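You operate a simulated robot arm through the tools that you are given. There is no shell and no other tool. Be economical: measure what you need, move in short steps, check, and stop when the job is done.

Carry out the task below with a simulated robot arm. There is one attempt and no reset: what you move stays moved.

TASK
Close the cabinet drawer.
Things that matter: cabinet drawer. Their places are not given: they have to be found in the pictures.

It is judged by the outcome, as a careful person would: the job done as asked, and still so three seconds after it is handed in. It fails if anything else is knocked over, pushed out of place, dropped, spilled or broken.

THE ROBOT
A 6-joint arm with a two-finger parallel gripper, fixed in place. Base frame: the origin is at the foot of the arm, x ahead of it, y to its left, z up; the work surface is at about z = 74. Lengths are in cm, angles in degrees, forces in N, time in s.
With the tool pointing down near the work surface it reaches from about 20 to 64 cm from the base axis. Its first joint turns from -66.0 to 66.0 degrees. Payload 2.7 kg.
Tool frame: the origin (TCP) lies between the finger pads and is the grasp point; the fingertips stand 2.3 cm ahead of it; z points along the fingers, y is the line along which they close. The gripper opens to 9.4 cm. The fingers are 3.8 cm wide and 1 cm thick; the gripper's body (5.4 by 9.6 cm) begins 3.9 cm behind the TCP.
Orientation is that of the tool frame in the base frame, as a unit quaternion [w, x, y, z]. With the fingers straight down and closing along the base's y, the tool's x points along the base's -x, its y along +y and its z along -z.

THE INTERFACE
- The arm moves only by the tool play_rows. Its argument "targets" is a list of rows, each an object (a shift or turn left out is 0, a gripper value left out holds the last) with "jaw": the gripper command, from -1 (fully open) to 1 (shut), values between in proportion; "dp": the shift along the base's x, y, z in units of 100 mm (1.0 is 100 mm), a list of three; "turn": the turn, a rotation vector about the base's x, y, z in units of 180 degrees (1.0 is 180 degrees), a list of three. In form: [{"jaw": jaw, "dp": [dx, dy, dz], "turn": [ax, ay, az]}, ...]. A call has 1 to 12 rows; each row is the pose to reach, as a shift and turn from the pose commanded when the call began. A call with a number of a shift or a turn outside -1 to 1 is refused whole. A row lasts 0.2 s, in which the tool goes at most 5 cm and 8.6 degrees; a call with a longer step from one row to the next is refused whole, and so is a gripper value outside its range. A pose out of reach is approached as far as the arm can. The call stops where the force on the tool passes 40 N (or 10 N more than at its start, if that is more) or the arm is blocked; 0.2 s more then pass. The fingers move at their own pace (about 4.5 cm/s each) and stop on an object; they squeeze with about 33 N. The grip force told is the motor's: it shows also when the fingers shut on nothing. Time passes only in rows, and 0.2 s behind the last, so rows that repeat a pose let the fingers close. It gives the time, the measured TCP pose, the force on the tool (base axes), the opening and the grip force at its end, in the units of the frame above (readings bear some noise), and new pictures: "pictures" is both (left out), scene, wrist or none.
- Cameras (640 x 400 px; columns grow to the right, rows downward): "scene" is fixed at [7.09, -43, 139.99]; the picture's right is [0.81, -0.59, 0.00], its down [-0.36, -0.49, -0.79] and it looks along [0.47, 0.64, -0.61] (base axes); focal length 318 px, centre (320, 200). "wrist" rides on the gripper at [-3.9, 0, -4.4] in the tool frame; the picture's right is [0.00, -1.00, 0.00], its down [0.97, 0.00, -0.24] and it looks along [0.24, 0.00, 0.97] (tool axes); focal length 218 px, centre (320, 200).
- point_at(camera, pixels): for up to 12 pixels [column, row] of the newest picture of that camera ("zoom" is the newest enlarged one), the place [x, y, z] in the base frame of the surface seen there, good to about 0.3 cm. No time passes.
- inspect(camera, box): a new picture of the part [left, top, right, bottom] of that camera's present view, enlarged. No time passes.
- finish_job(): hands the job in; it is judged then, once.

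Work in short steps. Measure before you move; look again where a grasp or a placing could have gone wrong, and mend it. You have 60 turns and 100 pictures in all, the two below and enlarged ones among them. Open the gripper and draw the arm clear of the work before you hand the job in, unless the task says otherwise; then end with one line.

The tools are called after "Call:" as a command line: name --argument value ..., lists and objects as JSON in quotes. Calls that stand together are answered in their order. play_rows: Moves the arm, as the interface text tells. Its arguments: {"type":"object","properties":{"targets":{"type":"array","items":{"type":"object","properties":{"jaw":{"type":"number"},"dp":{"type":"array","items":{"type":"number"}},"turn":{"type":"array","items":{"type":"number"}}}}},"pictures":{"type":"string","enum":["both","scene","wrist","none"]}},"required":["targets"]} The other tools are called the same way: point_at (camera, pixels) gives the place of the surface under pixels of a picture; inspect (camera, box) takes an enlarged picture of a part of a camera's view; finish_job () hands the job in.

At the start:

```text
t: 0.0
tcp_pos: [42.17, 4.21, 99.86]
ee_rot: [-0.001, 0.0, 1.0, 0.0]
ft_force: [0.4, 1.1, -0.4]
gripper_width: 9.39
grasp_force: 0.1
```

scene: 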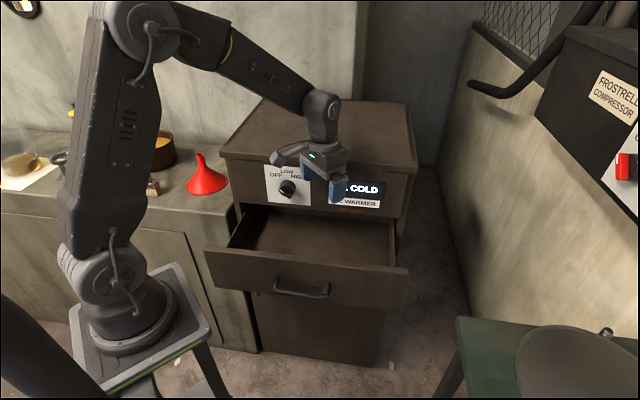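
wrist: 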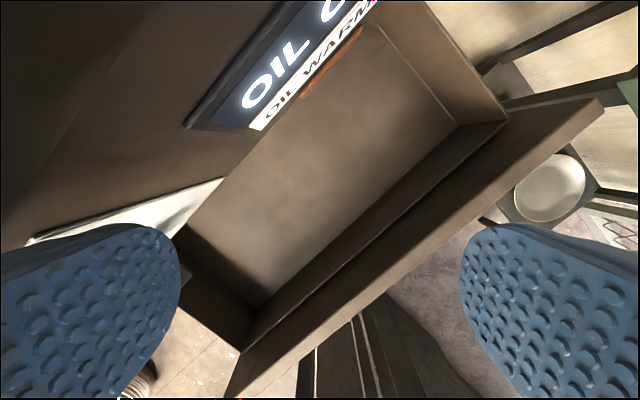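

The scene shows the drawer open, its front panel running about (205,250) to (408,290), handle near (302,290). I measure the drawer front, handle and cabinet face.

Call:
point_at --camera "scene" --pixels '[[206, 248], [405, 270], [215, 280], [400, 300], [302, 262], [300, 275], [302, 296], [330, 290], [240, 208], [395, 230], [223, 160], [410, 170]]'

Call:
inspect --camera "scene" --box '[190, 90, 430, 370]'

```text
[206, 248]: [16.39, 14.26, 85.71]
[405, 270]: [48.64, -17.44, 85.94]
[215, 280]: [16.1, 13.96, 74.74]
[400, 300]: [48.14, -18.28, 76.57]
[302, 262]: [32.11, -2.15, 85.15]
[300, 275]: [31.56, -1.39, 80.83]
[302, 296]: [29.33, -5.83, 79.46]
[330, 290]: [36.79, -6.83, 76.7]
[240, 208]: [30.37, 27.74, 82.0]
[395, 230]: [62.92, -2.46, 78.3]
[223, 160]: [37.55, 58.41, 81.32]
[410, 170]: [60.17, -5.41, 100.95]
```

```text
1.43 times, centred on (310, 230) of scene
```

zoom: 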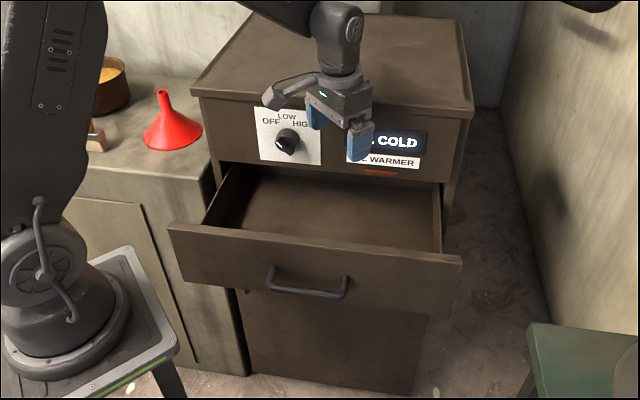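

The drawer's front face runs along (16,14)–(49,-17), so the push direction is (+0.7,+0.7). The top edge is at z≈85.5 and the handle at z≈79.5. I'll shut the fingers, stay high, move in front of the face and yaw 45°.

Call:
play_rows --targets '[{"jaw": 1, "dp": [-0.15, -0.15, 0], "turn": [0, 0, 0.042]}, {"dp": [-0.3, -0.3, 0], "turn": [0, 0, 0.084]}, {"dp": [-0.5, -0.5, 0], "turn": [0, 0, 0.126]}, {"dp": [-0.7, -0.7, 0], "turn": [0, 0, 0.168]}, {"dp": [-0.9, -0.85, 0], "turn": [0, 0, 0.21]}, {"dp": [-1, -1, 0], "turn": [0, 0, 0.25]}, {"dp": [-1, -1, 0], "turn": [0, 0, 0.25]}]' --pictures "scene"

Call:
point_at --camera "scene" --pixels '[[287, 188], [275, 195], [360, 212], [232, 203], [345, 268], [302, 260], [276, 285], [300, 296], [327, 292]]'

```text
t: 1.6
tcp_pos: [32.12, -5.8, 99.95]
ee_rot: [-0.001, -0.383, 0.924, -0.001]
ft_force: [-0.3, 0.4, -0.3]
gripper_width: 0.02
grasp_force: 32.5
```

scene: 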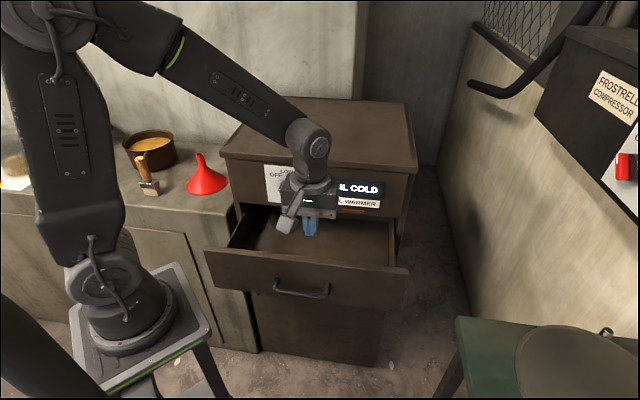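

```text
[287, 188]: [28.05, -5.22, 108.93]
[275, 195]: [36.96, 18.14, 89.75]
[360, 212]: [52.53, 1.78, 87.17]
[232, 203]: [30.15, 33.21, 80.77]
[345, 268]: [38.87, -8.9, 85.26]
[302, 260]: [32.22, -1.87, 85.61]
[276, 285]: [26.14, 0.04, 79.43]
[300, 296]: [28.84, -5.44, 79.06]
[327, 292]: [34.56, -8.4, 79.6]
```

Yaw is right and fingers are shut. Now I move further out in front of the face and tilt the tool 45° so the fingertips lead, still at height.

Call:
play_rows --targets '[{"dp": [-0.03, -0.15, 0], "turn": [0.03, -0.03, 0]}, {"dp": [-0.06, -0.3, 0], "turn": [0.06, -0.06, 0]}, {"dp": [-0.09, -0.45, 0], "turn": [0.09, -0.09, 0]}, {"dp": [-0.13, -0.58, 0], "turn": [0.12, -0.12, 0]}, {"dp": [-0.13, -0.58, 0], "turn": [0.15, -0.15, 0]}, {"dp": [-0.13, -0.58, 0], "turn": [0.177, -0.177, 0]}, {"dp": [-0.13, -0.58, 0], "turn": [0.177, -0.177, 0]}]'

```text
t: 3.2
tcp_pos: [30.91, -11.71, 99.81]
ee_rot: [0.355, -0.353, 0.853, 0.147]
ft_force: [-0.1, -0.1, -0.1]
gripper_width: 0.02
grasp_force: 32.7
```

scene: 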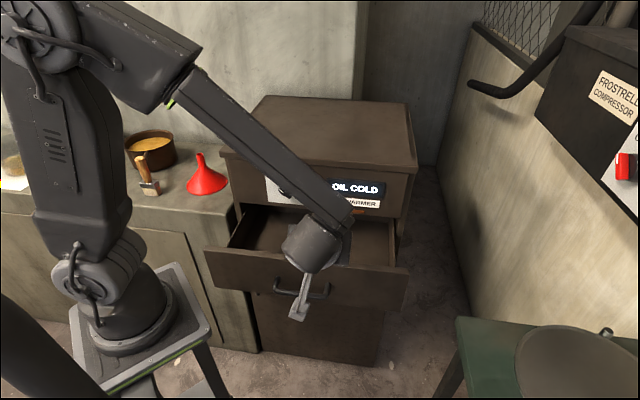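
wrist: 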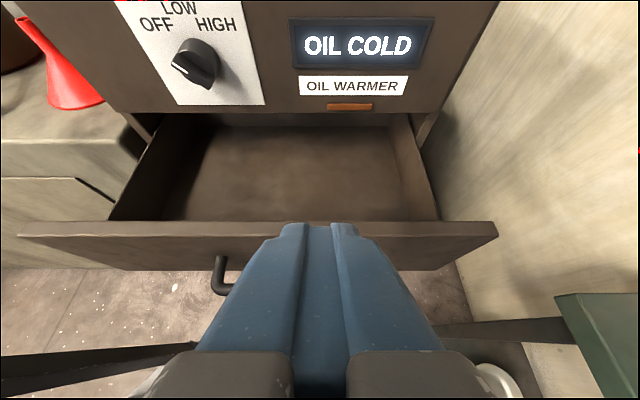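

The tilt is right and the fingers aim at the drawer face. Before descending I check where the lever-like part under the gripper (298,312) and the wrist sit.

Call:
point_at --camera "scene" --pixels '[[298, 315], [303, 285], [312, 255], [345, 215], [300, 180], [330, 260], [344, 235]]'

Call:
inspect --camera "scene" --box '[240, 170, 400, 340]'

```text
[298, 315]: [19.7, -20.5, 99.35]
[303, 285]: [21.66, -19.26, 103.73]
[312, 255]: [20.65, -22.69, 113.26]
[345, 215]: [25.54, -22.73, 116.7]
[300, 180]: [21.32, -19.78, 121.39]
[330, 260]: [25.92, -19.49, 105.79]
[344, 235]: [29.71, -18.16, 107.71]
```

```text
2.35 times, centred on (320, 255) of scene
```

zoom: 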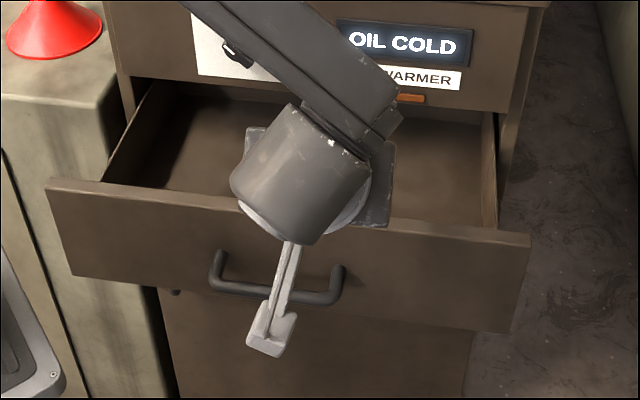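

The lever is well outside the face and at TCP height, so descending is clear. I'll go down 10 cm, then 6.3 cm more.

Call:
play_rows --targets '[{"dp": [0, 0, -0.25]}, {"dp": [0, 0, -0.5]}, {"dp": [0, 0, -0.75]}, {"dp": [0, 0, -1]}, {"dp": [0, 0, -1]}]' --pictures "none"

Call:
play_rows --targets '[{"dp": [0, 0, -0.2]}, {"dp": [0, 0, -0.4]}, {"dp": [0, 0, -0.63]}, {"dp": [0, 0, -0.63]}]'

```text
t: 4.4
tcp_pos: [30.79, -11.54, 89.75]
ee_rot: [0.354, -0.354, 0.853, 0.147]
ft_force: [-0.6, -0.1, 0.0]
gripper_width: 0.0
grasp_force: 33.0
```

```text
t: 5.4
tcp_pos: [30.79, -11.74, 83.48]
ee_rot: [0.354, -0.354, 0.853, 0.147]
ft_force: [-0.2, 0.1, -0.7]
gripper_width: 0.0
grasp_force: 32.7
```

scene: 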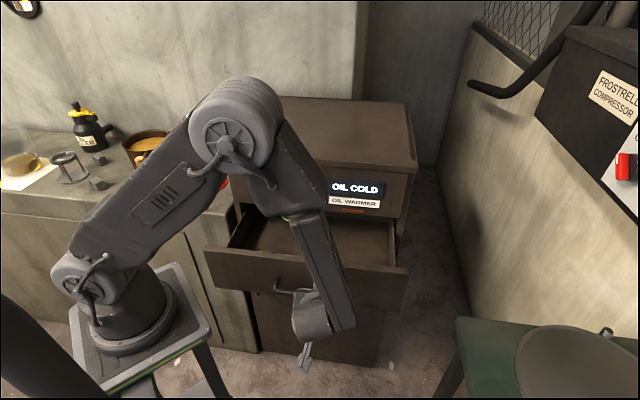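
wrist: 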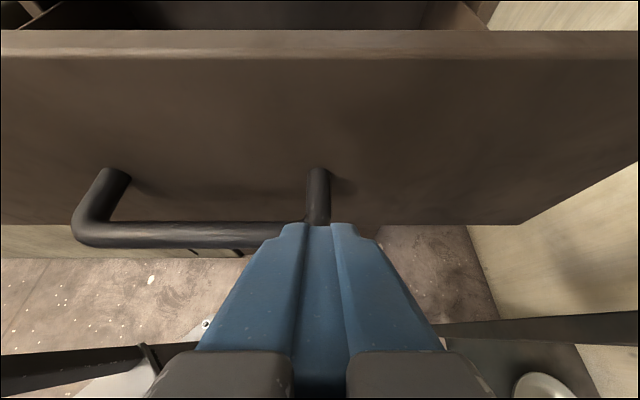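

The fingers line up with the handle's right post (318,195), so I shift 3 cm to the right along the face first, then advance towards contact.

Call:
play_rows --targets '[{"dp": [0.21, -0.21, 0]}, {"dp": [0.21, -0.21, 0]}, {"dp": [0.35, -0.07, 0]}, {"dp": [0.48, 0.06, 0]}, {"dp": [0.57, 0.15, 0]}, {"dp": [0.64, 0.22, 0]}, {"dp": [0.71, 0.29, 0]}, {"dp": [0.78, 0.36, 0]}, {"dp": [0.85, 0.43, 0]}]'

```text
t: 7.4
tcp_pos: [39.57, -7.27, 83.5]
ee_rot: [0.355, -0.353, 0.853, 0.147]
ft_force: [0.2, 0.2, -0.3]
gripper_width: 0.0
grasp_force: 33.5
```

scene: 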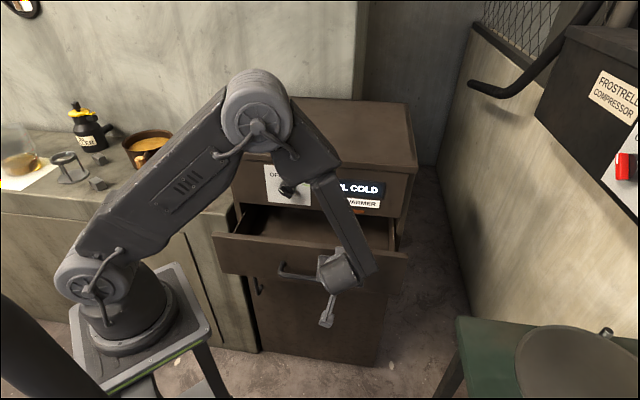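
wrist: 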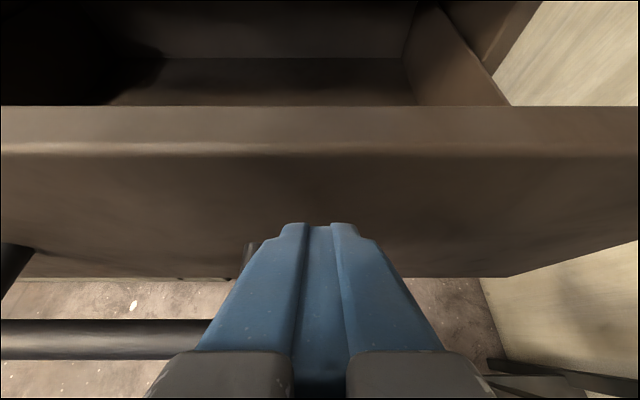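

The drawer has slid in several centimetres with little force. Continue pushing along the same line.

Call:
play_rows --targets '[{"dp": [0.07, 0.07, 0]}, {"dp": [0.14, 0.14, 0]}, {"dp": [0.21, 0.21, 0]}, {"dp": [0.28, 0.28, 0]}, {"dp": [0.35, 0.35, 0]}, {"dp": [0.42, 0.42, 0]}, {"dp": [0.49, 0.49, 0]}, {"dp": [0.56, 0.56, 0]}]'

```text
t: 9.2
tcp_pos: [44.97, -1.53, 83.38]
ee_rot: [0.355, -0.354, 0.853, 0.146]
ft_force: [-0.7, -0.3, 0.3]
gripper_width: 0.01
grasp_force: 32.9
```

scene: 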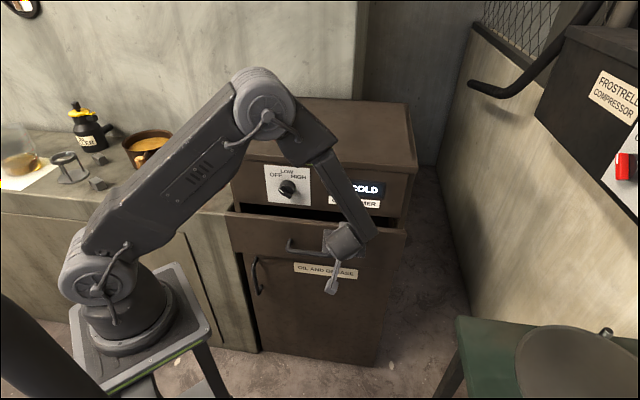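
wrist: 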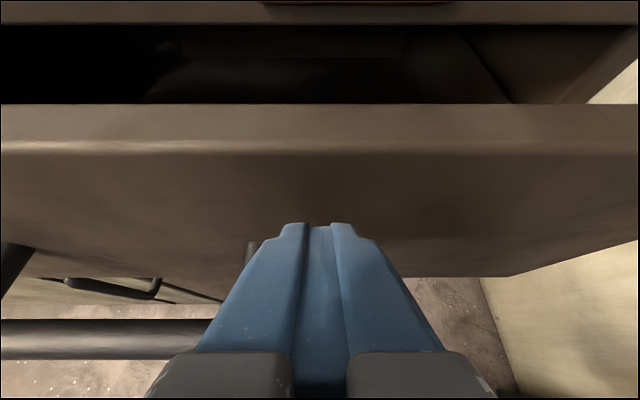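

The gap is narrowing, about 3–5 cm still to go. I push on slowly in small steps until the drawer seats; the force stop guards the end.

Call:
play_rows --targets '[{"dp": [0.05, 0.05, 0]}, {"dp": [0.1, 0.1, 0]}, {"dp": [0.14, 0.14, 0]}, {"dp": [0.18, 0.18, 0]}, {"dp": [0.22, 0.22, 0]}, {"dp": [0.26, 0.26, 0]}, {"dp": [0.29, 0.29, 0]}, {"dp": [0.32, 0.32, 0]}, {"dp": [0.35, 0.35, 0]}, {"dp": [0.38, 0.38, 0]}, {"dp": [0.41, 0.41, 0]}, {"dp": [0.44, 0.44, 0]}]'

```text
t: 11.8
tcp_pos: [49.01, 2.17, 83.29]
ee_rot: [0.351, -0.353, 0.855, 0.145]
ft_force: [-6.7, -5.6, 3.8]
gripper_width: 0.01
grasp_force: 32.8
stopped in row 12: the force on the tool passed its limit (the readings are from after the stop); the commanded pose is now the measured one
```

scene: 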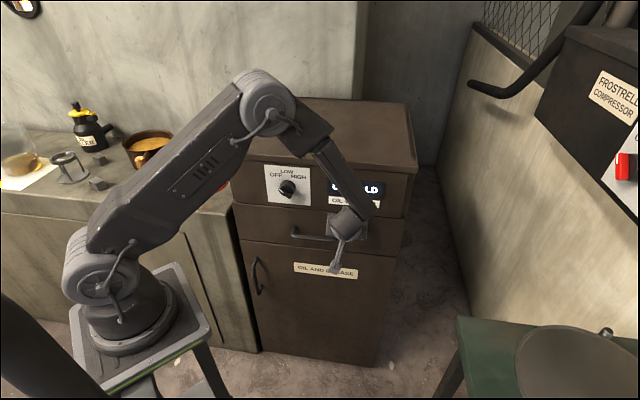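
wrist: 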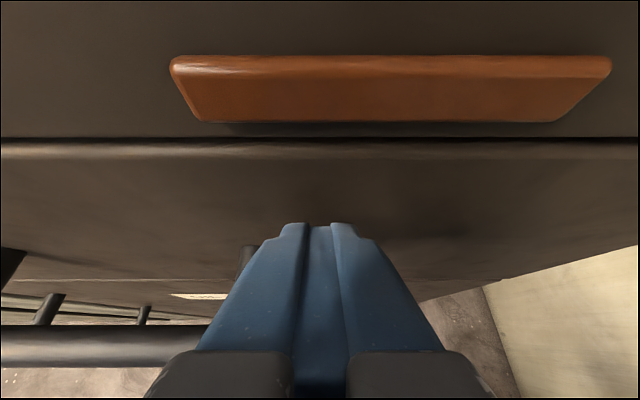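

The force limit was reached and the drawer front appears flush. I back straight off along the push line and check.

Call:
play_rows --targets '[{"dp": [-0.1, -0.1, 0]}, {"dp": [-0.25, -0.25, 0]}, {"dp": [-0.45, -0.45, 0]}, {"dp": [-0.7, -0.7, 0]}, {"dp": [-1, -1, 0]}, {"dp": [-1, -1, 0], "jaw": -1}, {"dp": [-1, -1, 0]}, {"dp": [-1, -1, 0]}, {"dp": [-1, -1, 0]}]'

Call:
inspect --camera "scene" --box '[220, 140, 420, 290]'

Call:
point_at --camera "scene" --pixels '[[240, 200], [240, 213], [240, 228], [260, 200], [260, 218], [395, 212], [395, 228], [398, 245]]'

```text
t: 13.8
tcp_pos: [38.94, -7.62, 83.33]
ee_rot: [0.351, -0.353, 0.855, 0.144]
ft_force: [0.9, 0.5, 0.1]
gripper_width: 8.69
grasp_force: 0.1
```

scene: 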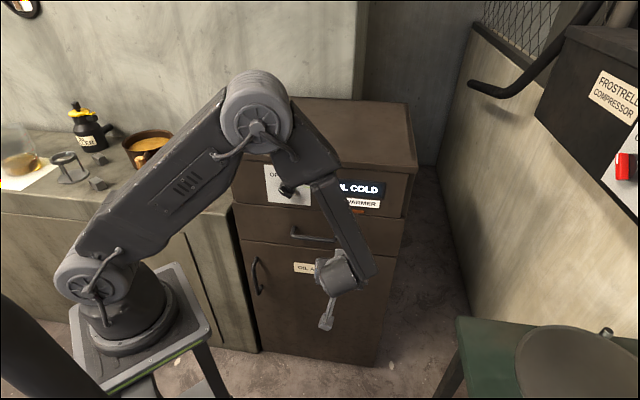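
wrist: 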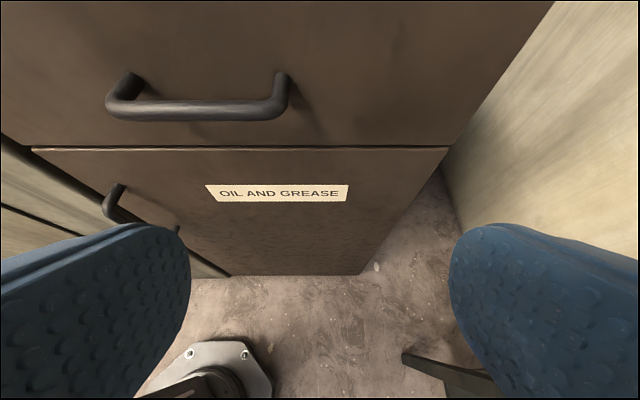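

```text
2.67 times, centred on (320, 215) of scene
```

zoom: 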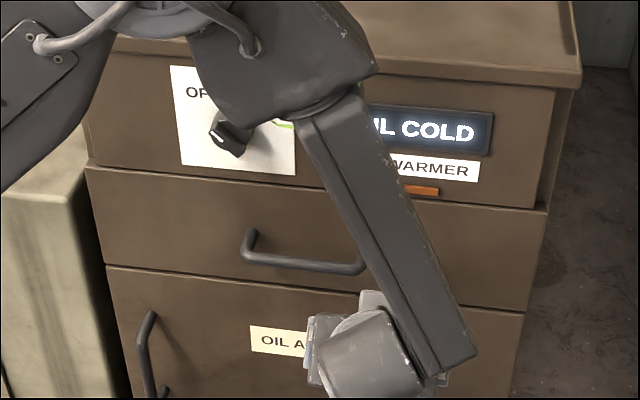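

```text
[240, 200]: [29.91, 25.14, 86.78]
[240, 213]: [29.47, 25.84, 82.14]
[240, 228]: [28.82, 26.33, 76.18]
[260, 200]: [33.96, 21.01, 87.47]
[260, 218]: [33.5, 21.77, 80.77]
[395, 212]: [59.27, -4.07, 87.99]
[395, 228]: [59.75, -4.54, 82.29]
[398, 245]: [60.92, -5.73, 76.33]
```

The drawer front (x+y≈55.2) lies flush with the door below and the panel above. The seam is shut and the arm is clear, so I hand in.

Call:
finish_job

```text
The job is handed in.
```

The cabinet drawer is closed. Its front sits flush with the cabinet face, nothing else was moved, and the gripper is open and clear of the work.
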